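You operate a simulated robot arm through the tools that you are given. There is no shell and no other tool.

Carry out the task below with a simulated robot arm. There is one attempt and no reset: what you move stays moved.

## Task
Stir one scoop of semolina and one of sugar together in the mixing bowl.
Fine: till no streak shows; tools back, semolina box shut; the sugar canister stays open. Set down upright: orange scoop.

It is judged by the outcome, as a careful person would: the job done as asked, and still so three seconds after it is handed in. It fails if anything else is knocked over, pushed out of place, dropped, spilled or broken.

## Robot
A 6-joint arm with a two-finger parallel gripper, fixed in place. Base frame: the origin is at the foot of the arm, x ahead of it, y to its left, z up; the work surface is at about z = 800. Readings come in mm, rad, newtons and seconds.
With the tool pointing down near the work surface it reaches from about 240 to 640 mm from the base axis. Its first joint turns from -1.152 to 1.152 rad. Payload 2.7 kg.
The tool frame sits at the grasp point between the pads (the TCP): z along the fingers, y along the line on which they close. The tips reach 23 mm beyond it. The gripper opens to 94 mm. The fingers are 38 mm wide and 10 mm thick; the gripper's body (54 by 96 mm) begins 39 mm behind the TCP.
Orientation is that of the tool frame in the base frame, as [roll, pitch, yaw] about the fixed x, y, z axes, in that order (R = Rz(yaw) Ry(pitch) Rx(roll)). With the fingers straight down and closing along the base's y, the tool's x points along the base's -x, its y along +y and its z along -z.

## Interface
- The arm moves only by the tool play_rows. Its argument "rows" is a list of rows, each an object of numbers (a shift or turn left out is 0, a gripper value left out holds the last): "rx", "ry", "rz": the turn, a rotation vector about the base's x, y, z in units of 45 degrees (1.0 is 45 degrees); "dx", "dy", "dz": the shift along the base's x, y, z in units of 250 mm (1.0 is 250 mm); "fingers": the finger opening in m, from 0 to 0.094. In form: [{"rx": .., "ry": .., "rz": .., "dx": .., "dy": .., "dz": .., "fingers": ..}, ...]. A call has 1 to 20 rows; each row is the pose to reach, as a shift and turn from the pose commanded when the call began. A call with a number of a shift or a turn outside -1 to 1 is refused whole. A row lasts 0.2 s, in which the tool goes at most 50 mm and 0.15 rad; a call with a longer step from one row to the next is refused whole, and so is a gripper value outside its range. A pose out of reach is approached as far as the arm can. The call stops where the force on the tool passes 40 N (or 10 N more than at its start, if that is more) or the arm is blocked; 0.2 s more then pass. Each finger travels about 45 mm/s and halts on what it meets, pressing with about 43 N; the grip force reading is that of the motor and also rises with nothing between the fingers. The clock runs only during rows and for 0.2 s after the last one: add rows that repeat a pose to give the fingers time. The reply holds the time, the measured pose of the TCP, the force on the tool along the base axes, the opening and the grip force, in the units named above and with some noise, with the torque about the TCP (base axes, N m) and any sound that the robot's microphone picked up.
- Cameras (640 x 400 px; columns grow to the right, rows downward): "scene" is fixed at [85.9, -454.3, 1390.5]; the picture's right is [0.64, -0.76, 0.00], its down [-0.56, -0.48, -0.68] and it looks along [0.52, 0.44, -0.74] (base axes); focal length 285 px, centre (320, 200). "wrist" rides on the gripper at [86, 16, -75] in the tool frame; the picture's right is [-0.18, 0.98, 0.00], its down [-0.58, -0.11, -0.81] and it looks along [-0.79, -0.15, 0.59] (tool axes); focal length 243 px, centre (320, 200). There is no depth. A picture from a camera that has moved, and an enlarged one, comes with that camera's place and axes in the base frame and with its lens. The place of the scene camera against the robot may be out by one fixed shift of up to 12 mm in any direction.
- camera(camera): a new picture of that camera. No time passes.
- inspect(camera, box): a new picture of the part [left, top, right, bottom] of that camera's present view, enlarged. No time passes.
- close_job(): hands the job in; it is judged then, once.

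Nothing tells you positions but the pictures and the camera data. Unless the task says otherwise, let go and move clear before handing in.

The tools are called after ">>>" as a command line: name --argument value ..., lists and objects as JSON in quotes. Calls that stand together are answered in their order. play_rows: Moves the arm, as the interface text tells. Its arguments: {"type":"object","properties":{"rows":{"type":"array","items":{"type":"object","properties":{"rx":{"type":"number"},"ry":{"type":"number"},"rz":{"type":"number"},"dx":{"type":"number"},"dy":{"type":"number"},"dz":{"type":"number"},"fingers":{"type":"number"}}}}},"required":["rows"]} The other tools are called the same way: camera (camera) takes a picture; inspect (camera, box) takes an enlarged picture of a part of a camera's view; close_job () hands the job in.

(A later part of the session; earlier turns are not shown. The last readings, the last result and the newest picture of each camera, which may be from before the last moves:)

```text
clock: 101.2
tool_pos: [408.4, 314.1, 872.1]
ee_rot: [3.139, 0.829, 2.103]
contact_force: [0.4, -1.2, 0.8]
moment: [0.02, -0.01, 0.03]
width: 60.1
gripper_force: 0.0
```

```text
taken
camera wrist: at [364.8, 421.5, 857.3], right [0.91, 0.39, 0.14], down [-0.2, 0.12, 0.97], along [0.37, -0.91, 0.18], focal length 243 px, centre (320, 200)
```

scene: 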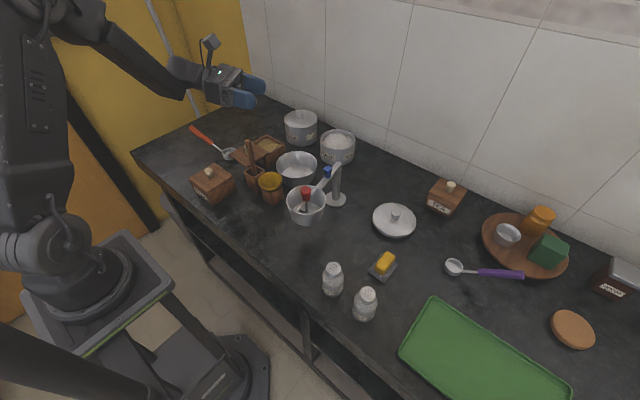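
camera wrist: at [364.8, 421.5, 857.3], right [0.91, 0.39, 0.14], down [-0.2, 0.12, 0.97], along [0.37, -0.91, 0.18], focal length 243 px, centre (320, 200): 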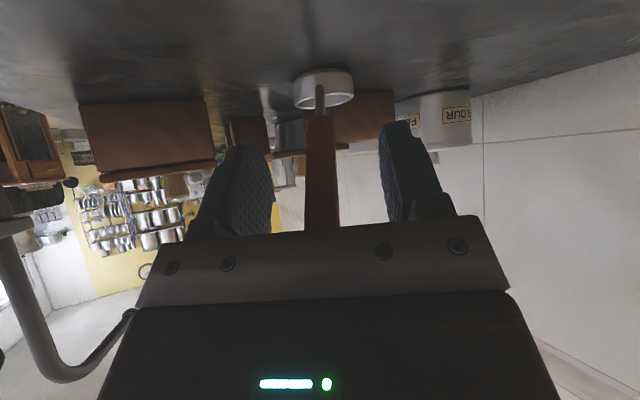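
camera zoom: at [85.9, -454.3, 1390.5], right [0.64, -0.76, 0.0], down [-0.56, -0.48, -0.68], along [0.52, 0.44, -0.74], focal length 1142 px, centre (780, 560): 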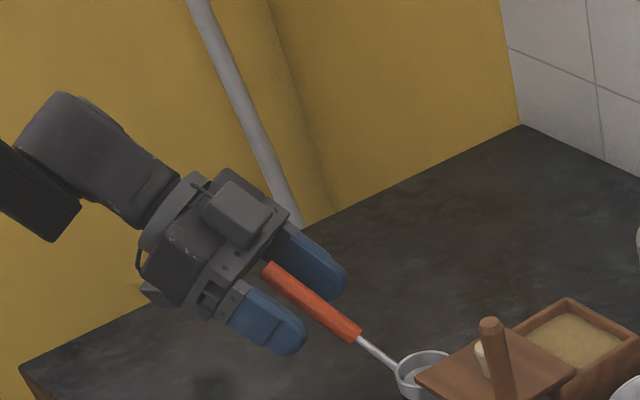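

The handle is centred between the fingers and lined up with the tool. Closing and lifting slowly.

>>> play_rows --rows '[{"fingers": 0.01}, {"fingers": 0.01}, {"fingers": 0.01}, {"fingers": 0.01}, {"fingers": 0.01}]'

>>> play_rows --rows '[{"dz": 0.01}, {"dz": 0.04}, {"dz": 0.1}, {"dz": 0.2}, {"dz": 0.32}, {"dz": 0.44}, {"dz": 0.44}]'

>>> inspect --camera "scene" --box '[150, 40, 270, 140]'

>>> inspect --camera "wrist" --box '[250, 40, 410, 220]'

```text
clock: 102.4
tool_pos: [408.4, 314.4, 871.4]
ee_rot: [3.136, 0.83, 2.103]
contact_force: [-0.4, 0.3, -0.8]
moment: [-0.04, 0.04, -0.01]
width: 16.0
gripper_force: 42.8
```

```text
clock: 104.0
tool_pos: [405.3, 314.9, 982.6]
ee_rot: [3.139, 0.829, 2.104]
contact_force: [-0.3, -0.4, -0.4]
moment: [0.07, 0.01, -0.04]
width: 16.3
gripper_force: 43.2
```

```text
4.00 times, centred on (210, 90) of scene
camera zoom: at [85.9, -454.3, 1390.5], right [0.64, -0.76, 0.0], down [-0.56, -0.48, -0.68], along [0.52, 0.44, -0.74], focal length 1142 px, centre (760, 640)
```

zoom: 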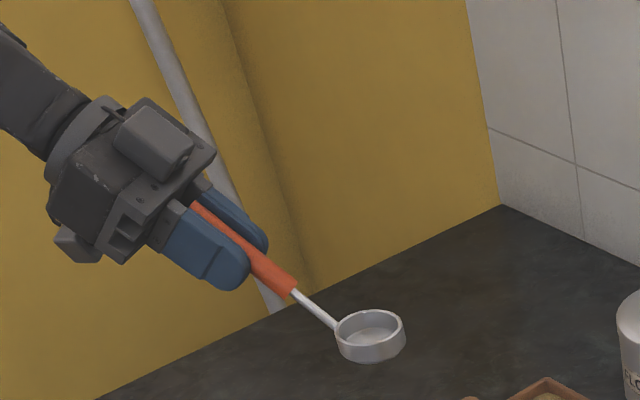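

```text
2.22 times, centred on (330, 130) of wrist
camera zoom: at [362.6, 421.7, 968.2], right [0.91, 0.39, 0.14], down [-0.2, 0.12, 0.97], along [0.37, -0.91, 0.18], focal length 539 px, centre (298, 356)
```

zoom: 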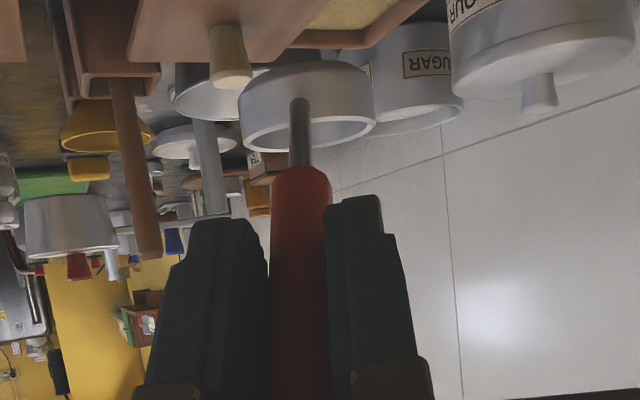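

The scoop is held level. Next I'll bring it over the open semolina box, turning it slightly so the handle leaves over the left wall and clear of the lid.

>>> play_rows --rows '[{"dx": 0.095, "dy": -0.084, "rz": -0.055}, {"dx": 0.19, "dy": -0.168, "rz": -0.11}, {"dx": 0.286, "dy": -0.251, "rz": -0.166}, {"dx": 0.381, "dy": -0.335, "dz": -0.02, "rz": -0.222}, {"dx": 0.381, "dy": -0.335, "dz": -0.042, "rz": -0.222}, {"dx": 0.381, "dy": -0.335, "dz": -0.042, "rz": -0.222}]'

>>> inspect --camera "scene" --box '[220, 90, 320, 170]'

>>> camera --camera "wrist"

```text
clock: 105.4
tool_pos: [503.1, 231.6, 972.8]
ee_rot: [3.137, 0.83, 1.928]
contact_force: [0.1, 0.4, -0.5]
moment: [0.09, 0.05, 0.04]
width: 16.3
gripper_force: 42.9
```

```text
5.00 times, centred on (270, 130) of scene
camera zoom: at [85.9, -454.3, 1390.5], right [0.64, -0.76, 0.0], down [-0.56, -0.48, -0.68], along [0.52, 0.44, -0.74], focal length 1427 px, centre (570, 550)
```

zoom: 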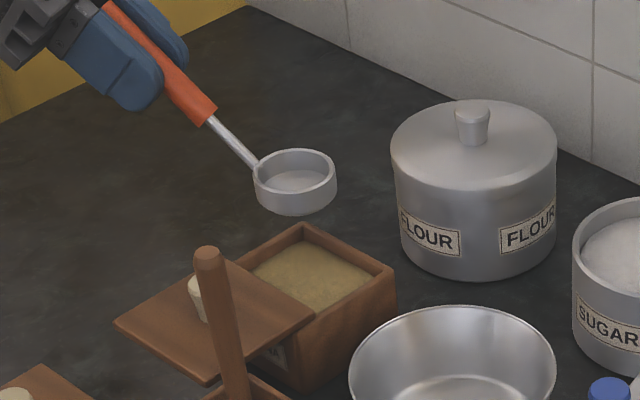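

```text
taken
camera wrist: at [477.8, 344.2, 957.9], right [0.96, 0.23, 0.14], down [-0.17, 0.15, 0.97], along [0.2, -0.96, 0.18], focal length 243 px, centre (320, 200)
```

wrist: 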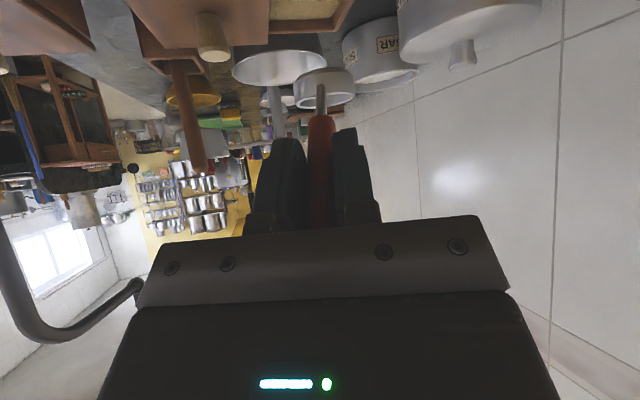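

The cup is over the box. I'll tip it nose-down about 20° above the semolina before dipping.

>>> play_rows --rows '[{"dx": 0.007, "dy": -0.04, "dz": -0.008, "rx": 0.139, "ry": 0.052}, {"dx": 0.013, "dy": -0.08, "dz": -0.016, "rx": 0.277, "ry": 0.103}, {"dx": 0.019, "dy": -0.118, "dz": -0.024, "rx": 0.416, "ry": 0.155}, {"dx": 0.019, "dy": -0.118, "dz": -0.024, "rx": 0.416, "ry": 0.155}]'

>>> inspect --camera "scene" --box '[235, 100, 315, 170]'

>>> inspect --camera "wrist" --box '[200, 0, 440, 200]'

```text
clock: 106.4
tool_pos: [507.4, 201.6, 966.2]
ee_rot: [3.136, 0.481, 1.929]
contact_force: [-0.3, 0.3, -1.4]
moment: [0.06, -0.01, 0.02]
width: 16.4
gripper_force: 43.5
```

```text
5.71 times, centred on (275, 135) of scene
camera zoom: at [85.9, -454.3, 1390.5], right [0.64, -0.76, 0.0], down [-0.56, -0.48, -0.68], along [0.52, 0.44, -0.74], focal length 1631 px, centre (577, 571)
```

zoom: 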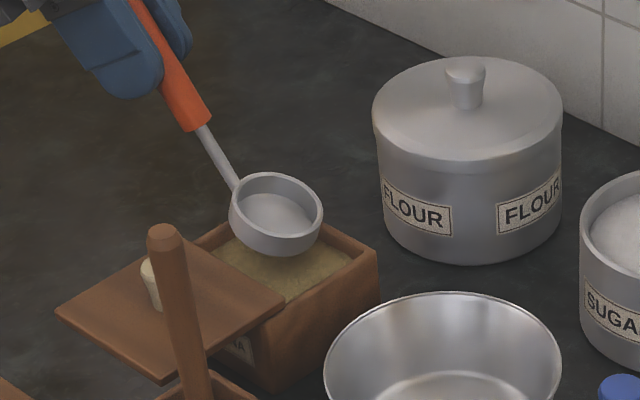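

```text
2.00 times, centred on (320, 100) of wrist
camera zoom: at [484.4, 311.0, 990.4], right [0.98, 0.19, 0.09], down [-0.05, -0.17, 0.98], along [0.2, -0.97, -0.16], focal length 485 px, centre (320, 400)
```

zoom: 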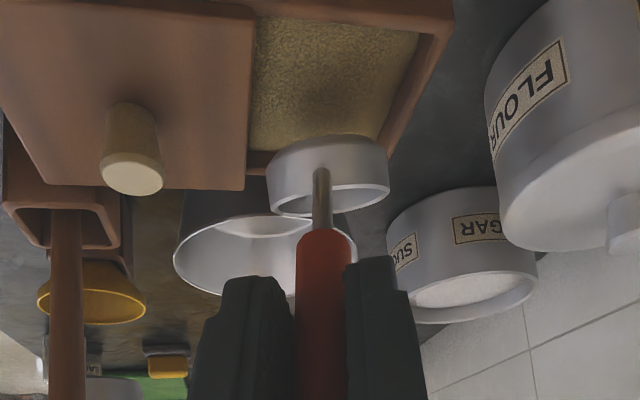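

The cup lines up with the opening and the semolina surface is near z=838. Dipping in nose-down now.

>>> play_rows --rows '[{"dz": -0.05}, {"dz": -0.1}, {"dz": -0.14}, {"dz": -0.17}, {"dz": -0.19}, {"dz": -0.19}]'

>>> inspect --camera "scene" --box '[245, 115, 305, 165]'

>>> inspect --camera "wrist" --box '[200, 0, 440, 200]'

```text
clock: 107.8
tool_pos: [506.9, 199.8, 918.0]
ee_rot: [3.138, 0.482, 1.927]
contact_force: [-0.1, 0.1, -1.9]
moment: [0.04, 0.0, 0.0]
width: 16.2
gripper_force: 42.8
```

```text
8.00 times, centred on (275, 140) of scene
camera zoom: at [85.9, -454.3, 1390.5], right [0.64, -0.76, 0.0], down [-0.56, -0.48, -0.68], along [0.52, 0.44, -0.74], focal length 2283 px, centre (680, 680)
```

zoom: 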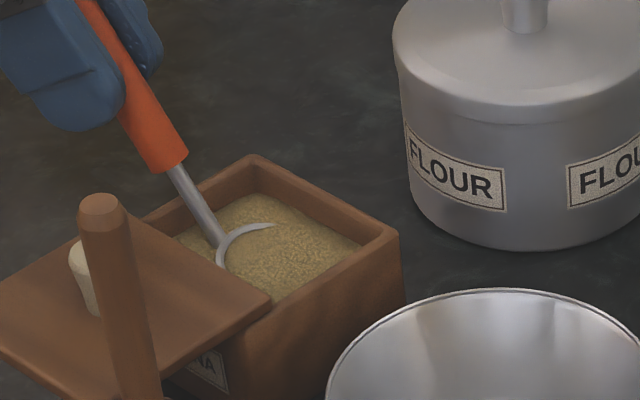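

```text
2.00 times, centred on (320, 100) of wrist
camera zoom: at [484.4, 311.1, 943.0], right [0.98, 0.19, 0.09], down [-0.05, -0.17, 0.98], along [0.2, -0.97, -0.16], focal length 485 px, centre (320, 400)
```

zoom: 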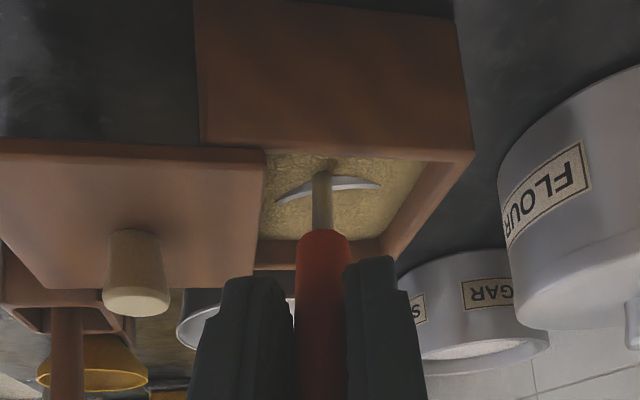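

>>> play_rows --rows '[{"dx": -0.0017, "dy": 0.007, "dz": -0.0168, "rx": -0.0625, "ry": -0.0234}, {"dx": -0.0034, "dy": 0.014, "dz": -0.0335, "rx": -0.125, "ry": -0.0468}, {"dx": -0.0051, "dy": 0.021, "dz": -0.05, "rx": -0.1875, "ry": -0.07}, {"dx": -0.0068, "dy": 0.028, "dz": -0.067, "rx": -0.25, "ry": -0.0935}, {"dx": -0.0068, "dy": 0.028, "dz": -0.067, "rx": -0.25, "ry": -0.0935}]'

>>> inspect --camera "scene" --box '[245, 115, 305, 165]'

>>> inspect --camera "wrist" --box '[200, 0, 440, 200]'

```text
clock: 109.0
tool_pos: [505.4, 209.6, 901.9]
ee_rot: [3.138, 0.69, 1.927]
contact_force: [0.3, -0.7, -0.9]
moment: [0.07, -0.02, -0.02]
width: 16.0
gripper_force: 43.2
```

```text
8.00 times, centred on (275, 140) of scene
camera zoom: at [85.9, -454.3, 1390.5], right [0.64, -0.76, 0.0], down [-0.56, -0.48, -0.68], along [0.52, 0.44, -0.74], focal length 2283 px, centre (680, 680)
```

zoom: 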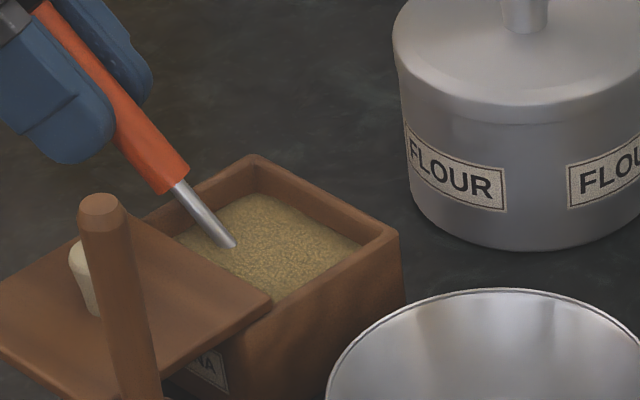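

```text
2.00 times, centred on (320, 100) of wrist
camera zoom: at [481.5, 322.9, 902.1], right [0.97, 0.21, 0.12], down [-0.13, 0.02, 0.99], along [0.21, -0.98, 0.05], focal length 485 px, centre (320, 400)
```

zoom: 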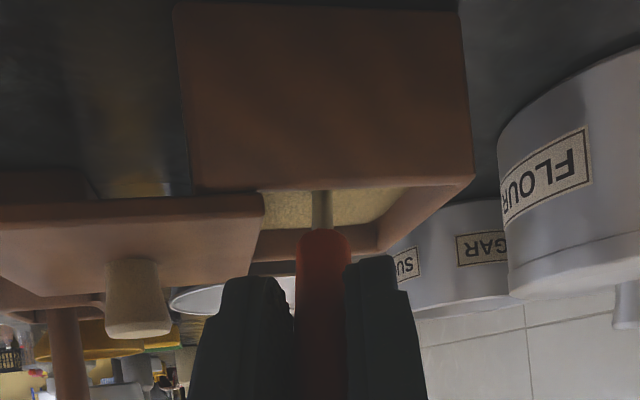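

The cup is fully under the surface. I'll level it out and lift it slowly, straight up.

>>> play_rows --rows '[{"dx": -0.005, "dy": 0.015, "dz": 0.01, "rx": -0.06, "ry": -0.022}, {"dx": -0.01, "dy": 0.03, "dz": 0.02, "rx": -0.115, "ry": -0.043}, {"dx": -0.0155, "dy": 0.042, "dz": 0.04, "rx": -0.155, "ry": -0.058}, {"dx": -0.0155, "dy": 0.044, "dz": 0.07, "rx": -0.1665, "ry": -0.0623}, {"dx": -0.0155, "dy": 0.044, "dz": 0.11, "rx": -0.1665, "ry": -0.0623}, {"dx": -0.0155, "dy": 0.044, "dz": 0.15, "rx": -0.1665, "ry": -0.0623}, {"dx": -0.0155, "dy": 0.044, "dz": 0.2, "rx": -0.1665, "ry": -0.0623}, {"dx": -0.0155, "dy": 0.044, "dz": 0.25, "rx": -0.1665, "ry": -0.0623}, {"dx": -0.0155, "dy": 0.044, "dz": 0.283, "rx": -0.1665, "ry": -0.0623}, {"dx": -0.0155, "dy": 0.044, "dz": 0.283, "rx": -0.1665, "ry": -0.0623}]'

>>> inspect --camera "scene" --box '[235, 100, 315, 170]'

>>> inspect --camera "wrist" --box '[200, 0, 440, 200]'

```text
clock: 111.2
tool_pos: [501.1, 219.7, 972.2]
ee_rot: [3.138, 0.83, 1.928]
contact_force: [-0.3, 0.0, -0.8]
moment: [0.04, 0.03, 0.01]
width: 16.1
gripper_force: 43.2
```

```text
5.71 times, centred on (275, 135) of scene
camera zoom: at [85.9, -454.3, 1390.5], right [0.64, -0.76, 0.0], down [-0.56, -0.48, -0.68], along [0.52, 0.44, -0.74], focal length 1631 px, centre (577, 571)
```

zoom: 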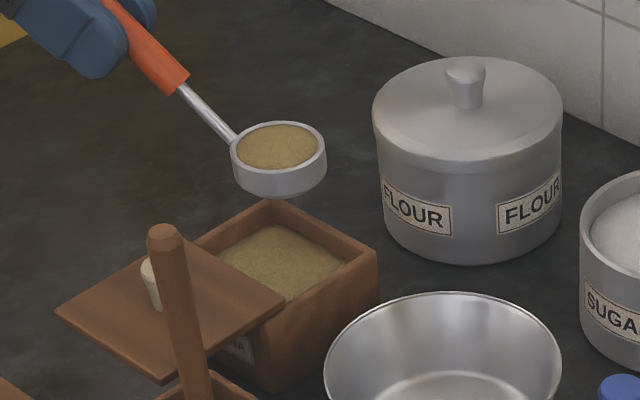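

```text
2.00 times, centred on (320, 100) of wrist
camera zoom: at [477.6, 332.4, 957.8], right [0.96, 0.23, 0.14], down [-0.18, 0.15, 0.97], along [0.2, -0.96, 0.19], focal length 485 px, centre (320, 400)
```

zoom: 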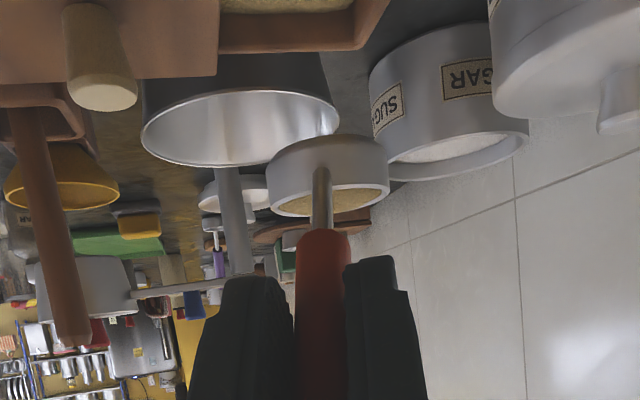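

A full, level scoop of semolina. I'll carry it level to just over the bowl, smoothly.

>>> play_rows --rows '[{"dx": -0.004, "dy": -0.02}, {"dx": -0.012, "dy": -0.07}, {"dx": -0.024, "dy": -0.15}, {"dx": -0.039, "dy": -0.25}, {"dx": -0.054, "dy": -0.35, "dz": -0.01}, {"dx": -0.069, "dy": -0.45, "dz": -0.025}, {"dx": -0.082, "dy": -0.53, "dz": -0.045}, {"dx": -0.09, "dy": -0.58, "dz": -0.058}, {"dx": -0.093, "dy": -0.596, "dz": -0.061}, {"dx": -0.093, "dy": -0.596, "dz": -0.061}]'

>>> inspect --camera "scene" --box '[240, 110, 350, 200]'

>>> inspect --camera "wrist" --box '[200, 0, 440, 200]'

```text
clock: 113.4
tool_pos: [477.9, 69.6, 956.2]
ee_rot: [3.136, 0.829, 1.929]
contact_force: [0.2, -0.7, -1.8]
moment: [0.02, -0.01, 0.02]
width: 16.5
gripper_force: 43.5
```

```text
4.44 times, centred on (295, 155) of scene
camera zoom: at [85.9, -454.3, 1390.5], right [0.64, -0.76, 0.0], down [-0.56, -0.48, -0.68], along [0.52, 0.44, -0.74], focal length 1269 px, centre (431, 400)
```

zoom: 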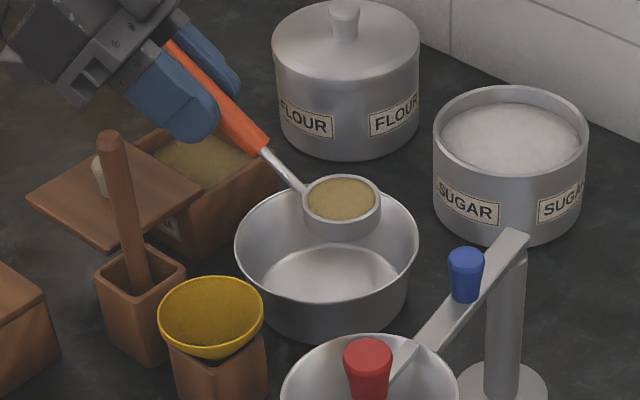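

```text
2.00 times, centred on (320, 100) of wrist
camera zoom: at [454.3, 183.7, 941.6], right [0.96, 0.23, 0.14], down [-0.18, 0.15, 0.97], along [0.2, -0.96, 0.18], focal length 485 px, centre (320, 400)
```

zoom: 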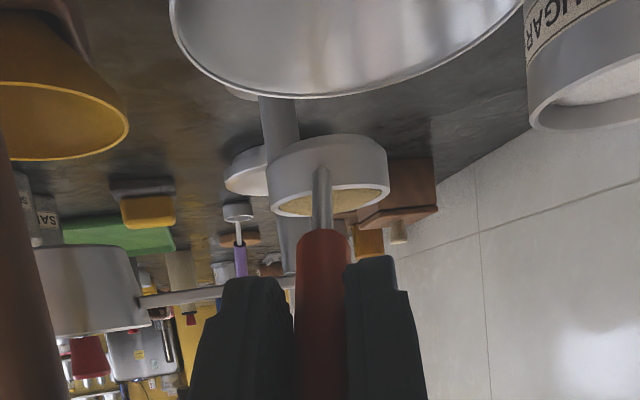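

The cup is over the bowl. I'll roll the scoop about its handle to tip the semolina in, checking part-way.

>>> play_rows --rows '[{"dx": -0.02, "rx": -0.043, "ry": 0.115, "rz": 0.1125}, {"dx": -0.02, "rx": -0.086, "ry": 0.23, "rz": 0.225}, {"dx": -0.02, "rx": -0.129, "ry": 0.3456, "rz": 0.3375}, {"dx": -0.02, "rx": -0.1725, "ry": 0.461, "rz": 0.45}, {"dx": -0.02, "rx": -0.2156, "ry": 0.576, "rz": 0.5625}, {"dx": -0.02, "rx": -0.2587, "ry": 0.6912, "rz": 0.675}, {"dx": -0.02, "rx": -0.2587, "ry": 0.6912, "rz": 0.675}]'

>>> inspect --camera "scene" --box '[240, 110, 350, 200]'

```text
clock: 115.0
tool_pos: [473.3, 69.7, 957.4]
ee_rot: [-2.486, 0.548, 2.908]
contact_force: [0.2, -0.1, -1.0]
moment: [0.1, 0.02, 0.02]
width: 16.1
gripper_force: 42.9
```

```text
4.44 times, centred on (295, 155) of scene
camera zoom: at [85.9, -454.3, 1390.5], right [0.64, -0.76, 0.0], down [-0.56, -0.48, -0.68], along [0.52, 0.44, -0.74], focal length 1269 px, centre (431, 400)
```

zoom: 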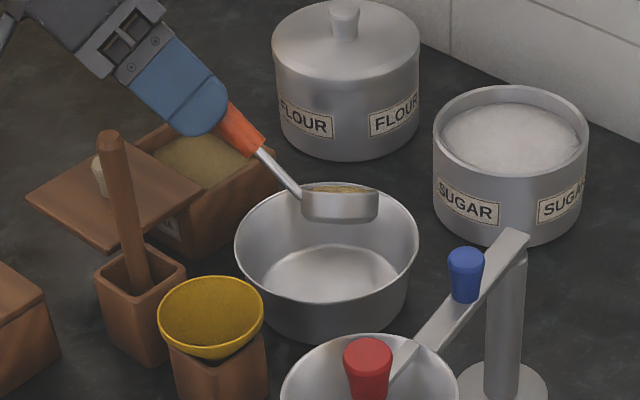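

>>> play_rows --rows '[{"rx": -0.043, "ry": 0.115, "rz": 0.1125}, {"rx": -0.086, "ry": 0.23, "rz": 0.225}, {"rx": -0.129, "ry": 0.3456, "rz": 0.3375}, {"rx": -0.1725, "ry": 0.461, "rz": 0.45}, {"rx": -0.2156, "ry": 0.576, "rz": 0.5625}, {"rx": -0.2587, "ry": 0.6912, "rz": 0.675}, {"rx": -0.2587, "ry": 0.6912, "rz": 0.675}]'

>>> inspect --camera "scene" --box '[240, 110, 350, 200]'

```text
clock: 116.6
tool_pos: [474.0, 71.0, 957.1]
ee_rot: [-2.315, -0.001, -2.78]
contact_force: [0.4, -0.2, -1.6]
moment: [0.08, 0.04, -0.01]
width: 15.8
gripper_force: 43.2
```

```text
4.44 times, centred on (295, 155) of scene
camera zoom: at [85.9, -454.3, 1390.5], right [0.64, -0.76, 0.0], down [-0.56, -0.48, -0.68], along [0.52, 0.44, -0.74], focal length 1269 px, centre (431, 400)
```

zoom: 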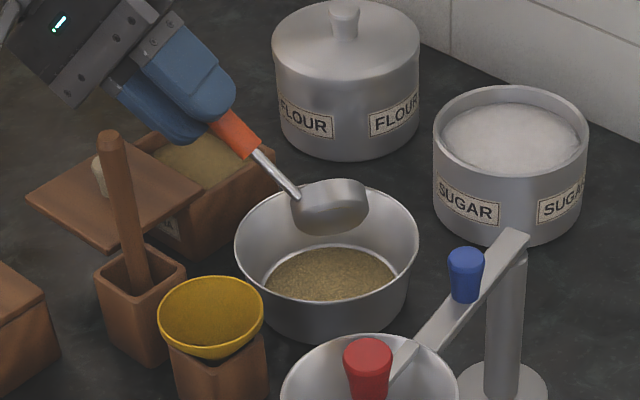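

Semolina has landed in the bowl. I'll keep rolling to empty the cup fully.

>>> play_rows --rows '[{"rx": -0.043, "ry": 0.115, "rz": 0.1125}, {"rx": -0.086, "ry": 0.23, "rz": 0.225}, {"rx": -0.129, "ry": 0.3456, "rz": 0.3375}, {"rx": -0.1725, "ry": 0.461, "rz": 0.45}, {"rx": -0.2156, "ry": 0.576, "rz": 0.5625}, {"rx": -0.2587, "ry": 0.6912, "rz": 0.675}, {"rx": -0.2587, "ry": 0.6912, "rz": 0.675}]'

>>> play_rows --rows '[{"rx": -0.043, "ry": 0.115, "rz": 0.1125}, {"rx": -0.086, "ry": 0.23, "rz": 0.225}, {"rx": -0.129, "ry": 0.3456, "rz": 0.3375}, {"rx": -0.1725, "ry": 0.461, "rz": 0.45}, {"rx": -0.2156, "ry": 0.576, "rz": 0.5625}, {"rx": -0.2587, "ry": 0.6912, "rz": 0.675}, {"rx": -0.2587, "ry": 0.6912, "rz": 0.675}]'

>>> inspect --camera "scene" --box '[240, 110, 350, 200]'

>>> camera --camera "wrist"

```text
clock: 118.2
tool_pos: [473.5, 70.0, 957.5]
ee_rot: [-2.487, -0.551, -2.19]
contact_force: [0.5, 0.3, -1.3]
moment: [0.05, 0.02, -0.02]
width: 16.5
gripper_force: 43.1
```

```text
clock: 119.8
tool_pos: [473.7, 69.8, 956.9]
ee_rot: [3.136, -0.829, -1.21]
contact_force: [1.1, 0.3, -1.2]
moment: [0.04, 0.0, -0.01]
width: 16.3
gripper_force: 43.0
```

```text
4.44 times, centred on (295, 155) of scene
camera zoom: at [85.9, -454.3, 1390.5], right [0.64, -0.76, 0.0], down [-0.56, -0.48, -0.68], along [0.52, 0.44, -0.74], focal length 1269 px, centre (431, 400)
```

zoom: 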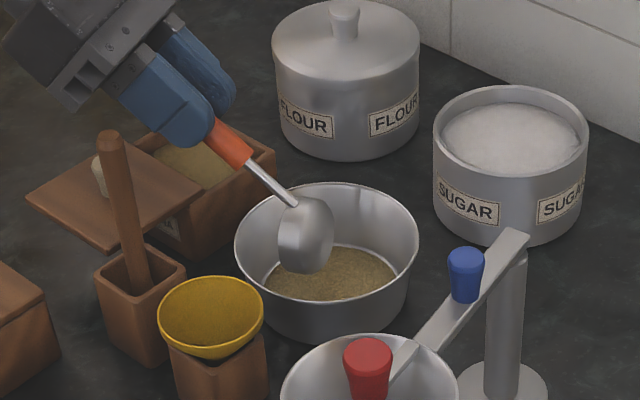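

```text
taken
camera wrist: at [460.7, 62.6, 1069.1], right [-0.96, -0.23, -0.13], down [-0.24, 0.96, 0.12], along [0.1, 0.14, -0.98], focal length 243 px, centre (320, 200)
```

wrist: 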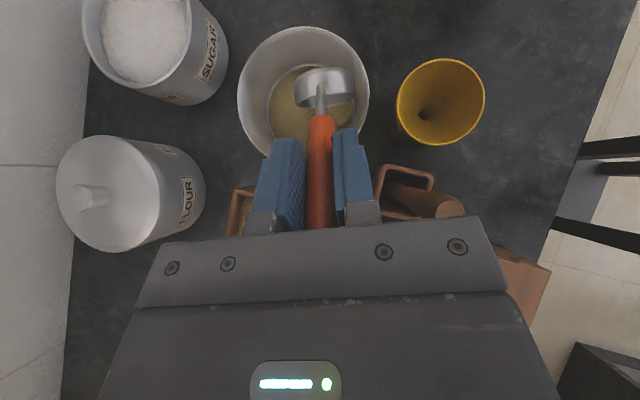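

>>> inspect --camera "wrist" --box '[230, 20, 390, 170]'

```text
2.67 times, centred on (310, 95) of wrist
camera zoom: at [460.7, 62.6, 1069.1], right [-0.96, -0.23, -0.13], down [-0.24, 0.96, 0.12], along [0.1, 0.14, -0.98], focal length 647 px, centre (347, 480)
```

zoom: 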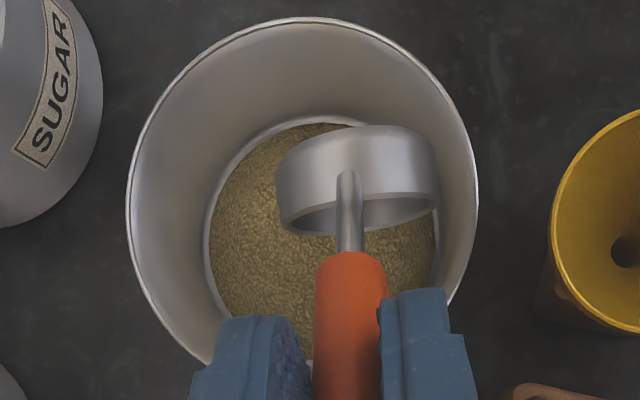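

The bowl floor is covered with semolina and the cup looks empty. I'll tip a bit further to shake out any remainder, then reverse.

>>> play_rows --rows '[{"dx": 0.001, "dy": 0.022, "dz": -0.026, "rx": -0.117, "ry": -0.044}, {"dx": 0.002, "dy": 0.043, "dz": -0.051, "rx": -0.234, "ry": -0.0875}, {"dx": 0.003, "dy": 0.065, "dz": -0.077, "rx": -0.351, "ry": -0.131}, {"dx": 0.003, "dy": 0.086, "dz": -0.102, "rx": -0.468, "ry": -0.175}, {"dx": 0.003, "dy": 0.086, "dz": -0.102, "rx": -0.468, "ry": -0.175}]'

>>> inspect --camera "scene" --box '[240, 110, 350, 200]'

>>> camera --camera "wrist"

```text
clock: 121.0
tool_pos: [474.5, 92.3, 930.1]
ee_rot: [3.14, -1.223, -1.213]
contact_force: [0.2, 0.8, -0.6]
moment: [0.03, 0.04, 0.0]
width: 16.1
gripper_force: 43.0
```

```text
4.44 times, centred on (295, 155) of scene
camera zoom: at [85.9, -454.3, 1390.5], right [0.64, -0.76, 0.0], down [-0.56, -0.48, -0.68], along [0.52, 0.44, -0.74], focal length 1269 px, centre (431, 400)
```

zoom: 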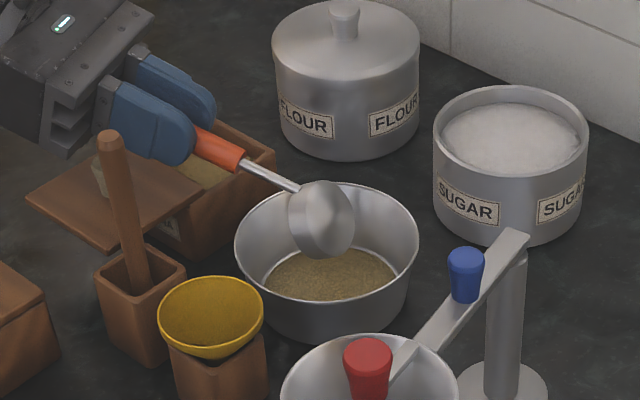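

```text
taken
camera wrist: at [445.8, 125.4, 1036.7], right [-0.94, -0.28, -0.17], down [-0.23, 0.93, -0.27], along [0.24, -0.22, -0.95], focal length 243 px, centre (320, 200)
```

wrist: 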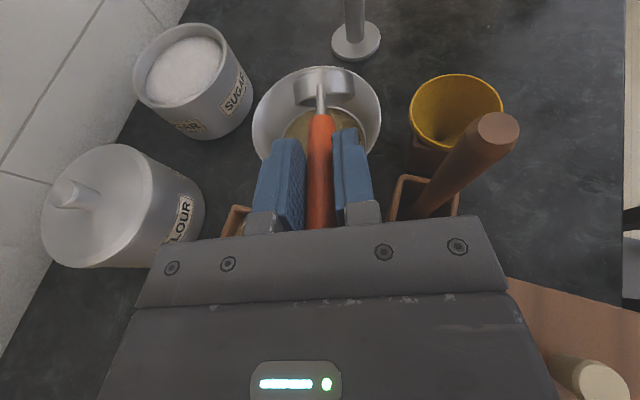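

Empty. Now I'll reverse the tipping: pitch back first, then roll upright.

>>> play_rows --rows '[{"dx": -0.001, "dy": -0.022, "dz": 0.026, "rx": 0.117, "ry": 0.044}, {"dx": -0.002, "dy": -0.043, "dz": 0.051, "rx": 0.234, "ry": 0.0875}, {"dx": -0.003, "dy": -0.065, "dz": 0.077, "rx": 0.351, "ry": 0.131}, {"dx": -0.003, "dy": -0.086, "dz": 0.102, "rx": 0.468, "ry": 0.175}, {"dx": -0.003, "dy": -0.086, "dz": 0.142, "rx": 0.468, "ry": 0.175}]'

>>> play_rows --rows '[{"rx": 0.043, "ry": -0.115, "rz": -0.1125}, {"rx": 0.086, "ry": -0.23, "rz": -0.225}, {"rx": 0.129, "ry": -0.3456, "rz": -0.3375}, {"rx": 0.1725, "ry": -0.461, "rz": -0.45}, {"rx": 0.2156, "ry": -0.576, "rz": -0.5625}, {"rx": 0.2587, "ry": -0.6912, "rz": -0.675}, {"rx": 0.2587, "ry": -0.6912, "rz": -0.675}]'

>>> play_rows --rows '[{"rx": 0.043, "ry": -0.115, "rz": -0.1125}, {"rx": 0.086, "ry": -0.23, "rz": -0.225}, {"rx": 0.129, "ry": -0.3456, "rz": -0.3375}, {"rx": 0.1725, "ry": -0.461, "rz": -0.45}, {"rx": 0.2156, "ry": -0.576, "rz": -0.5625}, {"rx": 0.2587, "ry": -0.6912, "rz": -0.675}, {"rx": 0.2587, "ry": -0.6912, "rz": -0.675}]'

>>> play_rows --rows '[{"rx": 0.043, "ry": -0.115, "rz": -0.1125}, {"rx": 0.086, "ry": -0.23, "rz": -0.225}, {"rx": 0.129, "ry": -0.3456, "rz": -0.3375}, {"rx": 0.1725, "ry": -0.461, "rz": -0.45}, {"rx": 0.2156, "ry": -0.576, "rz": -0.5625}, {"rx": 0.2587, "ry": -0.6912, "rz": -0.675}, {"rx": 0.2587, "ry": -0.6912, "rz": -0.675}]'

>>> play_rows --rows '[{"rx": 0.043, "ry": -0.115, "rz": -0.1125}, {"rx": 0.086, "ry": -0.23, "rz": -0.225}, {"rx": 0.129, "ry": -0.3456, "rz": -0.3375}, {"rx": 0.1725, "ry": -0.461, "rz": -0.45}, {"rx": 0.2156, "ry": -0.576, "rz": -0.5625}, {"rx": 0.2587, "ry": -0.6912, "rz": -0.675}, {"rx": 0.2587, "ry": -0.6912, "rz": -0.675}]'

>>> inspect --camera "scene" --box '[240, 110, 350, 200]'

```text
clock: 122.2
tool_pos: [473.7, 71.0, 967.1]
ee_rot: [3.139, -0.828, -1.212]
contact_force: [0.0, 0.0, -0.5]
moment: [0.04, 0.03, -0.01]
width: 16.1
gripper_force: 43.3
```

```text
clock: 123.8
tool_pos: [472.7, 70.6, 965.9]
ee_rot: [-2.486, -0.546, -2.193]
contact_force: [-0.6, -0.1, -0.4]
moment: [0.01, 0.06, -0.02]
width: 16.1
gripper_force: 43.3
```

```text
clock: 125.4
tool_pos: [474.1, 70.2, 966.8]
ee_rot: [-2.313, 0.004, -2.784]
contact_force: [-0.2, 0.1, -1.2]
moment: [0.05, 0.06, 0.0]
width: 16.0
gripper_force: 43.2
```

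```text
clock: 127.0
tool_pos: [474.0, 70.8, 967.3]
ee_rot: [-2.488, 0.549, 2.904]
contact_force: [-0.2, 0.6, -0.7]
moment: [0.06, 0.06, 0.02]
width: 16.3
gripper_force: 43.2
```

```text
clock: 128.6
tool_pos: [472.3, 71.2, 967.0]
ee_rot: [3.137, 0.829, 1.924]
contact_force: [-0.2, 0.4, -1.1]
moment: [0.06, 0.04, 0.01]
width: 16.1
gripper_force: 43.8
```

```text
4.44 times, centred on (295, 155) of scene
camera zoom: at [85.9, -454.3, 1390.5], right [0.64, -0.76, 0.0], down [-0.56, -0.48, -0.68], along [0.52, 0.44, -0.74], focal length 1269 px, centre (431, 400)
```

zoom: 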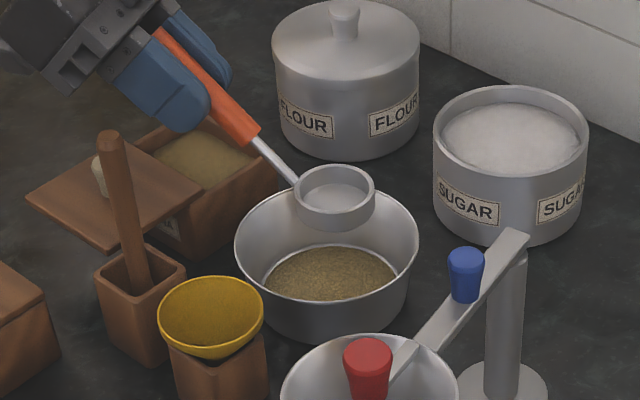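

The cup is empty and level again. Next I'll carry it over to the sugar canister near (674,-20), turning it a little.

>>> play_rows --rows '[{"dx": 0.07, "dy": -0.01, "dz": 0.02, "rz": 0.05}, {"dx": 0.16, "dy": -0.023, "dz": 0.02, "rz": 0.12}, {"dx": 0.26, "dy": -0.037, "dz": 0.02, "rz": 0.2}, {"dx": 0.36, "dy": -0.051, "dz": 0.02, "rz": 0.28}, {"dx": 0.46, "dy": -0.065, "dz": 0.02, "rz": 0.36}, {"dx": 0.54, "dy": -0.076, "dz": 0.02, "rz": 0.42}, {"dx": 0.567, "dy": -0.08, "dz": 0.02, "rz": 0.433}, {"dx": 0.567, "dy": -0.08, "dz": 0.02, "rz": 0.433}]'

>>> inspect --camera "scene" --box '[270, 90, 370, 170]'

>>> camera --camera "wrist"

```text
clock: 130.4
tool_pos: [614.5, 51.0, 972.2]
ee_rot: [3.137, 0.829, 2.27]
contact_force: [-0.1, -0.5, -0.8]
moment: [0.06, 0.05, 0.03]
width: 16.1
gripper_force: 43.1
```

```text
5.00 times, centred on (320, 130) of scene
camera zoom: at [85.9, -454.3, 1390.5], right [0.64, -0.76, 0.0], down [-0.56, -0.48, -0.68], along [0.52, 0.44, -0.74], focal length 1427 px, centre (320, 550)
```

zoom: 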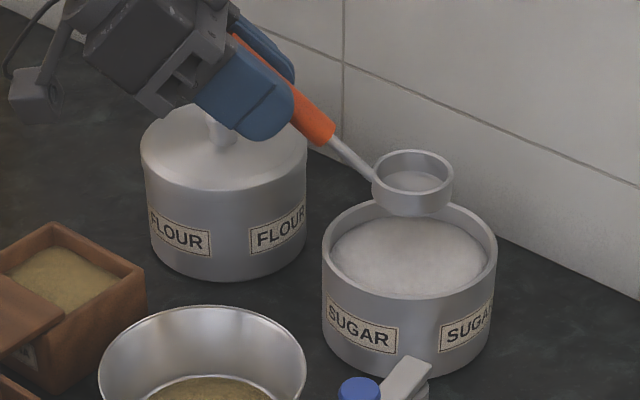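

```text
taken
camera wrist: at [555.4, 149.0, 956.7], right [0.83, 0.54, 0.14], down [-0.22, 0.08, 0.97], along [0.51, -0.84, 0.19], focal length 243 px, centre (320, 200)
```

wrist: 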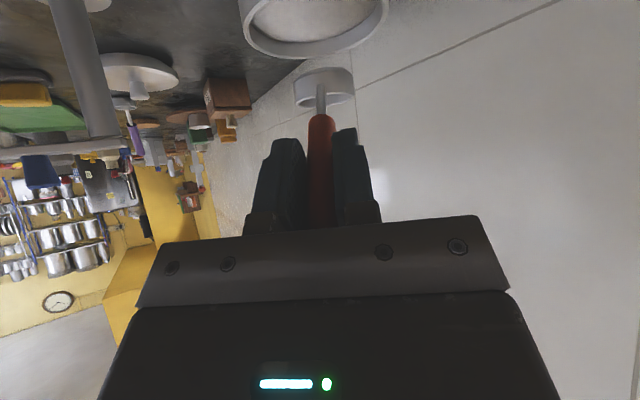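

>>> inspect --camera "wrist" --box '[220, 0, 420, 130]'

```text
3.08 times, centred on (320, 65) of wrist
camera zoom: at [555.4, 149.0, 956.7], right [0.83, 0.54, 0.14], down [-0.22, 0.08, 0.97], along [0.51, -0.84, 0.19], focal length 746 px, centre (320, 615)
```

zoom: 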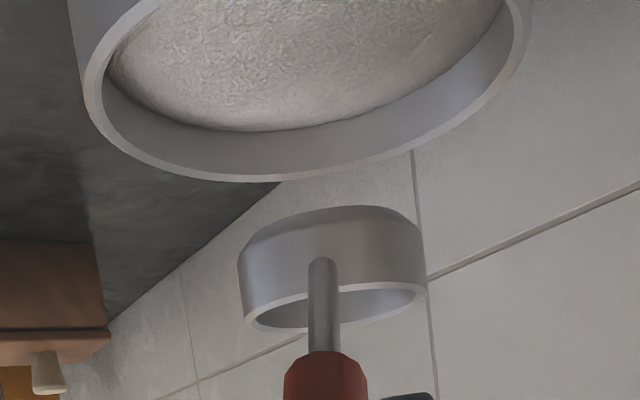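

The cup is roughly centred over the sugar (rim near z=860, surface near 845). I'll tip it nose-down as before.

>>> play_rows --rows '[{"dx": 0.02, "dy": -0.031, "dz": 0.013, "rx": 0.113, "ry": 0.095}, {"dx": 0.039, "dy": -0.062, "dz": 0.026, "rx": 0.227, "ry": 0.191}, {"dx": 0.059, "dy": -0.093, "dz": 0.038, "rx": 0.34, "ry": 0.286}, {"dx": 0.059, "dy": -0.093, "dz": 0.038, "rx": 0.34, "ry": 0.286}]'

>>> inspect --camera "scene" --box '[290, 100, 380, 170]'

>>> inspect --camera "wrist" --box '[200, 0, 440, 200]'

```text
clock: 131.4
tool_pos: [630.8, 27.7, 981.4]
ee_rot: [3.139, 0.481, 2.268]
contact_force: [-0.5, 0.2, -1.8]
moment: [0.05, 0.01, 0.02]
width: 16.4
gripper_force: 43.1
```

```text
5.71 times, centred on (335, 135) of scene
camera zoom: at [85.9, -454.3, 1390.5], right [0.64, -0.76, 0.0], down [-0.56, -0.48, -0.68], along [0.52, 0.44, -0.74], focal length 1631 px, centre (234, 571)
```

zoom: 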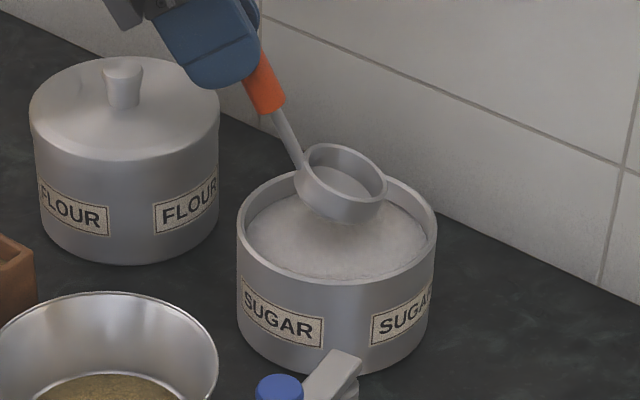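

```text
2.00 times, centred on (320, 100) of wrist
camera zoom: at [572.5, 124.0, 1006.8], right [0.86, 0.51, 0.09], down [0.01, -0.18, 0.98], along [0.51, -0.84, -0.16], focal length 485 px, centre (320, 400)
```

zoom: 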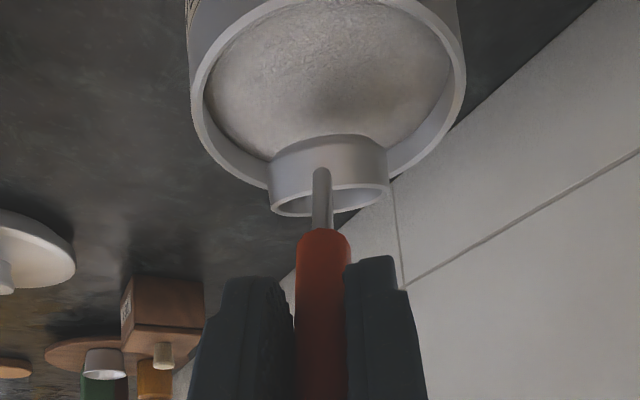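

The view shows the cup inside the rim line (canister centre about (674,-20), rim z≈865). Dipping into the sugar now.

>>> play_rows --rows '[{"dx": 0.002, "dy": -0.002, "dz": -0.05}, {"dx": 0.004, "dy": -0.004, "dz": -0.1}, {"dx": 0.006, "dy": -0.006, "dz": -0.15}, {"dx": 0.008, "dy": -0.007, "dz": -0.19}, {"dx": 0.008, "dy": -0.007, "dz": -0.219}, {"dx": 0.008, "dy": -0.007, "dz": -0.219}]'

>>> inspect --camera "scene" --box '[300, 110, 370, 165]'

>>> inspect --camera "wrist" --box '[200, 0, 440, 200]'

```text
clock: 132.8
tool_pos: [632.5, 26.2, 926.2]
ee_rot: [3.14, 0.48, 2.269]
contact_force: [0.0, -0.5, -1.4]
moment: [0.03, 0.04, 0.01]
width: 16.2
gripper_force: 42.9
```

```text
7.27 times, centred on (335, 138) of scene
camera zoom: at [85.9, -454.3, 1390.5], right [0.64, -0.76, 0.0], down [-0.56, -0.48, -0.68], along [0.52, 0.44, -0.74], focal length 2076 px, centre (211, 654)
```

zoom: 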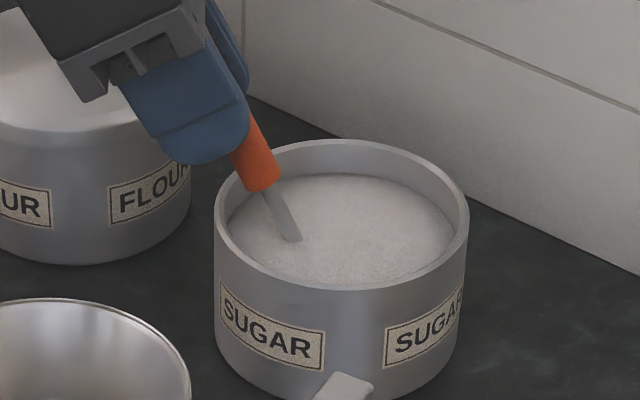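

```text
2.00 times, centred on (320, 100) of wrist
camera zoom: at [574.2, 121.7, 951.1], right [0.86, 0.51, 0.09], down [0.01, -0.18, 0.98], along [0.51, -0.84, -0.16], focal length 485 px, centre (320, 400)
```

zoom: 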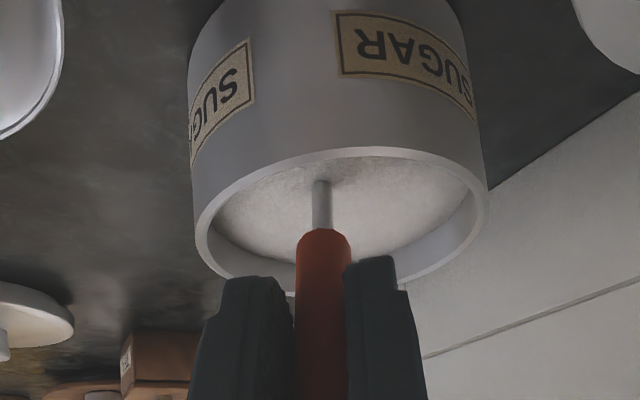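

>>> play_rows --rows '[{"dx": -0.001, "dy": 0.0035, "dz": -0.0135, "rx": -0.051, "ry": -0.043}, {"dx": -0.002, "dy": 0.007, "dz": -0.027, "rx": -0.102, "ry": -0.086}, {"dx": -0.003, "dy": 0.0105, "dz": -0.04, "rx": -0.153, "ry": -0.128}, {"dx": -0.0044, "dy": 0.014, "dz": -0.054, "rx": -0.2046, "ry": -0.1712}, {"dx": -0.0044, "dy": 0.014, "dz": -0.054, "rx": -0.2046, "ry": -0.1712}]'

>>> inspect --camera "scene" --box '[300, 110, 370, 165]'

>>> inspect --camera "wrist" --box '[200, 0, 440, 200]'

```text
clock: 134.0
tool_pos: [631.8, 29.4, 913.1]
ee_rot: [3.138, 0.693, 2.27]
contact_force: [-0.2, -0.7, -1.6]
moment: [0.08, 0.05, 0.02]
width: 16.4
gripper_force: 43.4
```

```text
7.27 times, centred on (335, 138) of scene
camera zoom: at [85.9, -454.3, 1390.5], right [0.64, -0.76, 0.0], down [-0.56, -0.48, -0.68], along [0.52, 0.44, -0.74], focal length 2076 px, centre (211, 654)
```

zoom: 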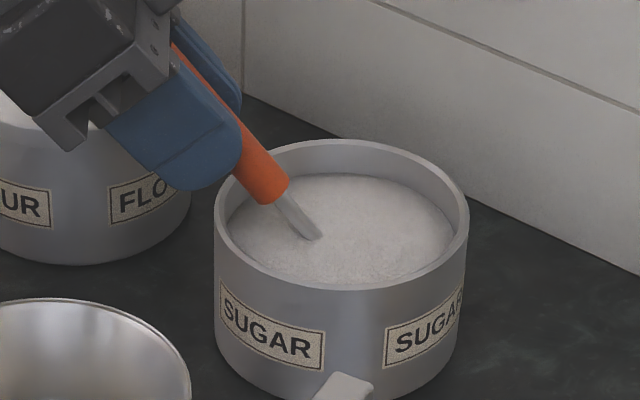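

```text
2.00 times, centred on (320, 100) of wrist
camera zoom: at [571.1, 127.7, 913.8], right [0.84, 0.52, 0.12], down [-0.13, -0.02, 0.99], along [0.52, -0.85, 0.05], focal length 485 px, centre (320, 400)
```

zoom: 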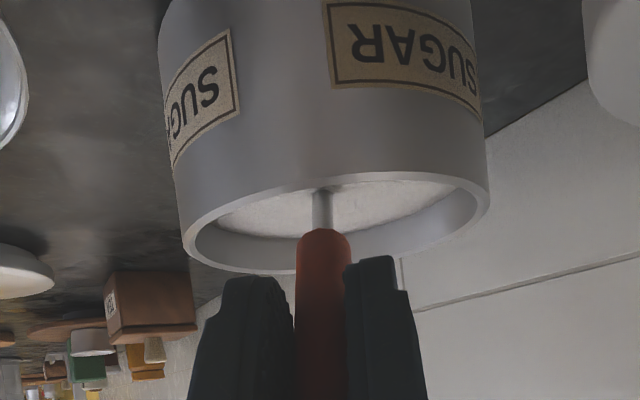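

>>> play_rows --rows '[{"dx": -0.007, "dy": 0.0085, "dz": 0.006, "rx": -0.034, "ry": -0.0285}, {"dx": -0.014, "dy": 0.017, "dz": 0.012, "rx": -0.068, "ry": -0.057}, {"dx": -0.0213, "dy": 0.0255, "dz": 0.025, "rx": -0.1023, "ry": -0.0856}, {"dx": -0.028, "dy": 0.033, "dz": 0.05, "rx": -0.1364, "ry": -0.1141}, {"dx": -0.028, "dy": 0.033, "dz": 0.09, "rx": -0.1364, "ry": -0.1141}, {"dx": -0.028, "dy": 0.033, "dz": 0.13, "rx": -0.1364, "ry": -0.1141}, {"dx": -0.028, "dy": 0.033, "dz": 0.18, "rx": -0.1364, "ry": -0.1141}, {"dx": -0.028, "dy": 0.033, "dz": 0.23, "rx": -0.1364, "ry": -0.1141}, {"dx": -0.028, "dy": 0.033, "dz": 0.256, "rx": -0.1364, "ry": -0.1141}, {"dx": -0.028, "dy": 0.033, "dz": 0.256, "rx": -0.1364, "ry": -0.1141}]'

>>> inspect --camera "scene" --box '[290, 100, 380, 170]'

>>> inspect --camera "wrist" --box '[200, 0, 440, 200]'

```text
clock: 136.2
tool_pos: [624.9, 38.8, 976.4]
ee_rot: [3.141, 0.831, 2.27]
contact_force: [-0.3, -0.4, -0.6]
moment: [0.05, 0.01, 0.0]
width: 16.2
gripper_force: 43.6
```

```text
5.71 times, centred on (335, 135) of scene
camera zoom: at [85.9, -454.3, 1390.5], right [0.64, -0.76, 0.0], down [-0.56, -0.48, -0.68], along [0.52, 0.44, -0.74], focal length 1631 px, centre (234, 571)
```

zoom: 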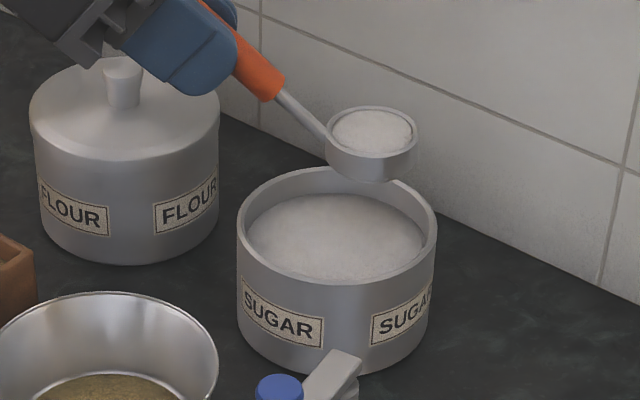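

```text
2.00 times, centred on (320, 100) of wrist
camera zoom: at [564.2, 135.7, 962.4], right [0.83, 0.54, 0.14], down [-0.21, 0.08, 0.97], along [0.51, -0.84, 0.19], focal length 485 px, centre (320, 400)
```

zoom: 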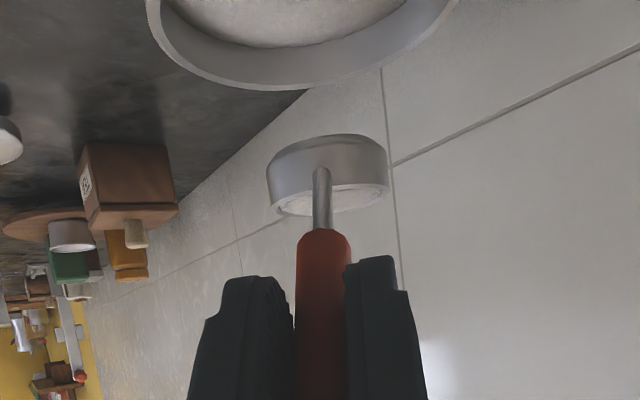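

A full scoop of sugar, slightly heaped. Carrying it level and gently back over the bowl.

>>> play_rows --rows '[{"dx": -0.015, "dy": 0.003, "rz": -0.011}, {"dx": -0.05, "dy": 0.011, "rz": -0.036}, {"dx": -0.1, "dy": 0.021, "rz": -0.073}, {"dx": -0.16, "dy": 0.034, "rz": -0.116}, {"dx": -0.22, "dy": 0.047, "rz": -0.16}, {"dx": -0.28, "dy": 0.06, "rz": -0.204}, {"dx": -0.34, "dy": 0.072, "rz": -0.247}, {"dx": -0.4, "dy": 0.085, "rz": -0.291}, {"dx": -0.46, "dy": 0.098, "rz": -0.334}, {"dx": -0.52, "dy": 0.111, "rz": -0.378, "dz": -0.015}, {"dx": -0.565, "dy": 0.12, "rz": -0.411, "dz": -0.04}, {"dx": -0.59, "dy": 0.126, "rz": -0.429, "dz": -0.065}, {"dx": -0.5956, "dy": 0.127, "rz": -0.433, "dz": -0.078}, {"dx": -0.5956, "dy": 0.127, "rz": -0.433, "dz": -0.078}]'

>>> inspect --camera "scene" --box '[240, 110, 350, 200]'

```text
clock: 139.2
tool_pos: [474.7, 68.7, 958.0]
ee_rot: [3.138, 0.832, 1.929]
contact_force: [-0.1, -0.2, -0.8]
moment: [0.08, 0.06, 0.0]
width: 16.4
gripper_force: 42.9
```

```text
4.44 times, centred on (295, 155) of scene
camera zoom: at [85.9, -454.3, 1390.5], right [0.64, -0.76, 0.0], down [-0.56, -0.48, -0.68], along [0.52, 0.44, -0.74], focal length 1269 px, centre (431, 400)
```

zoom: 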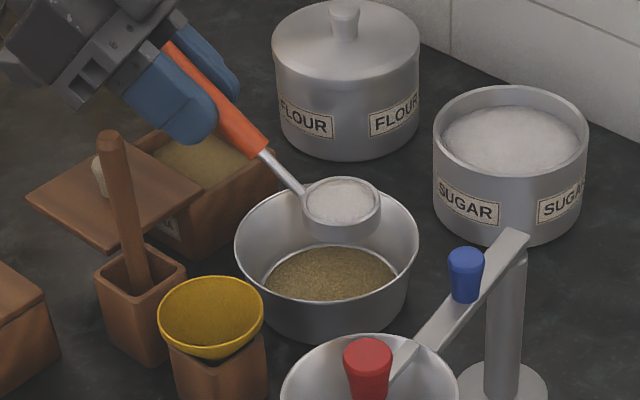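

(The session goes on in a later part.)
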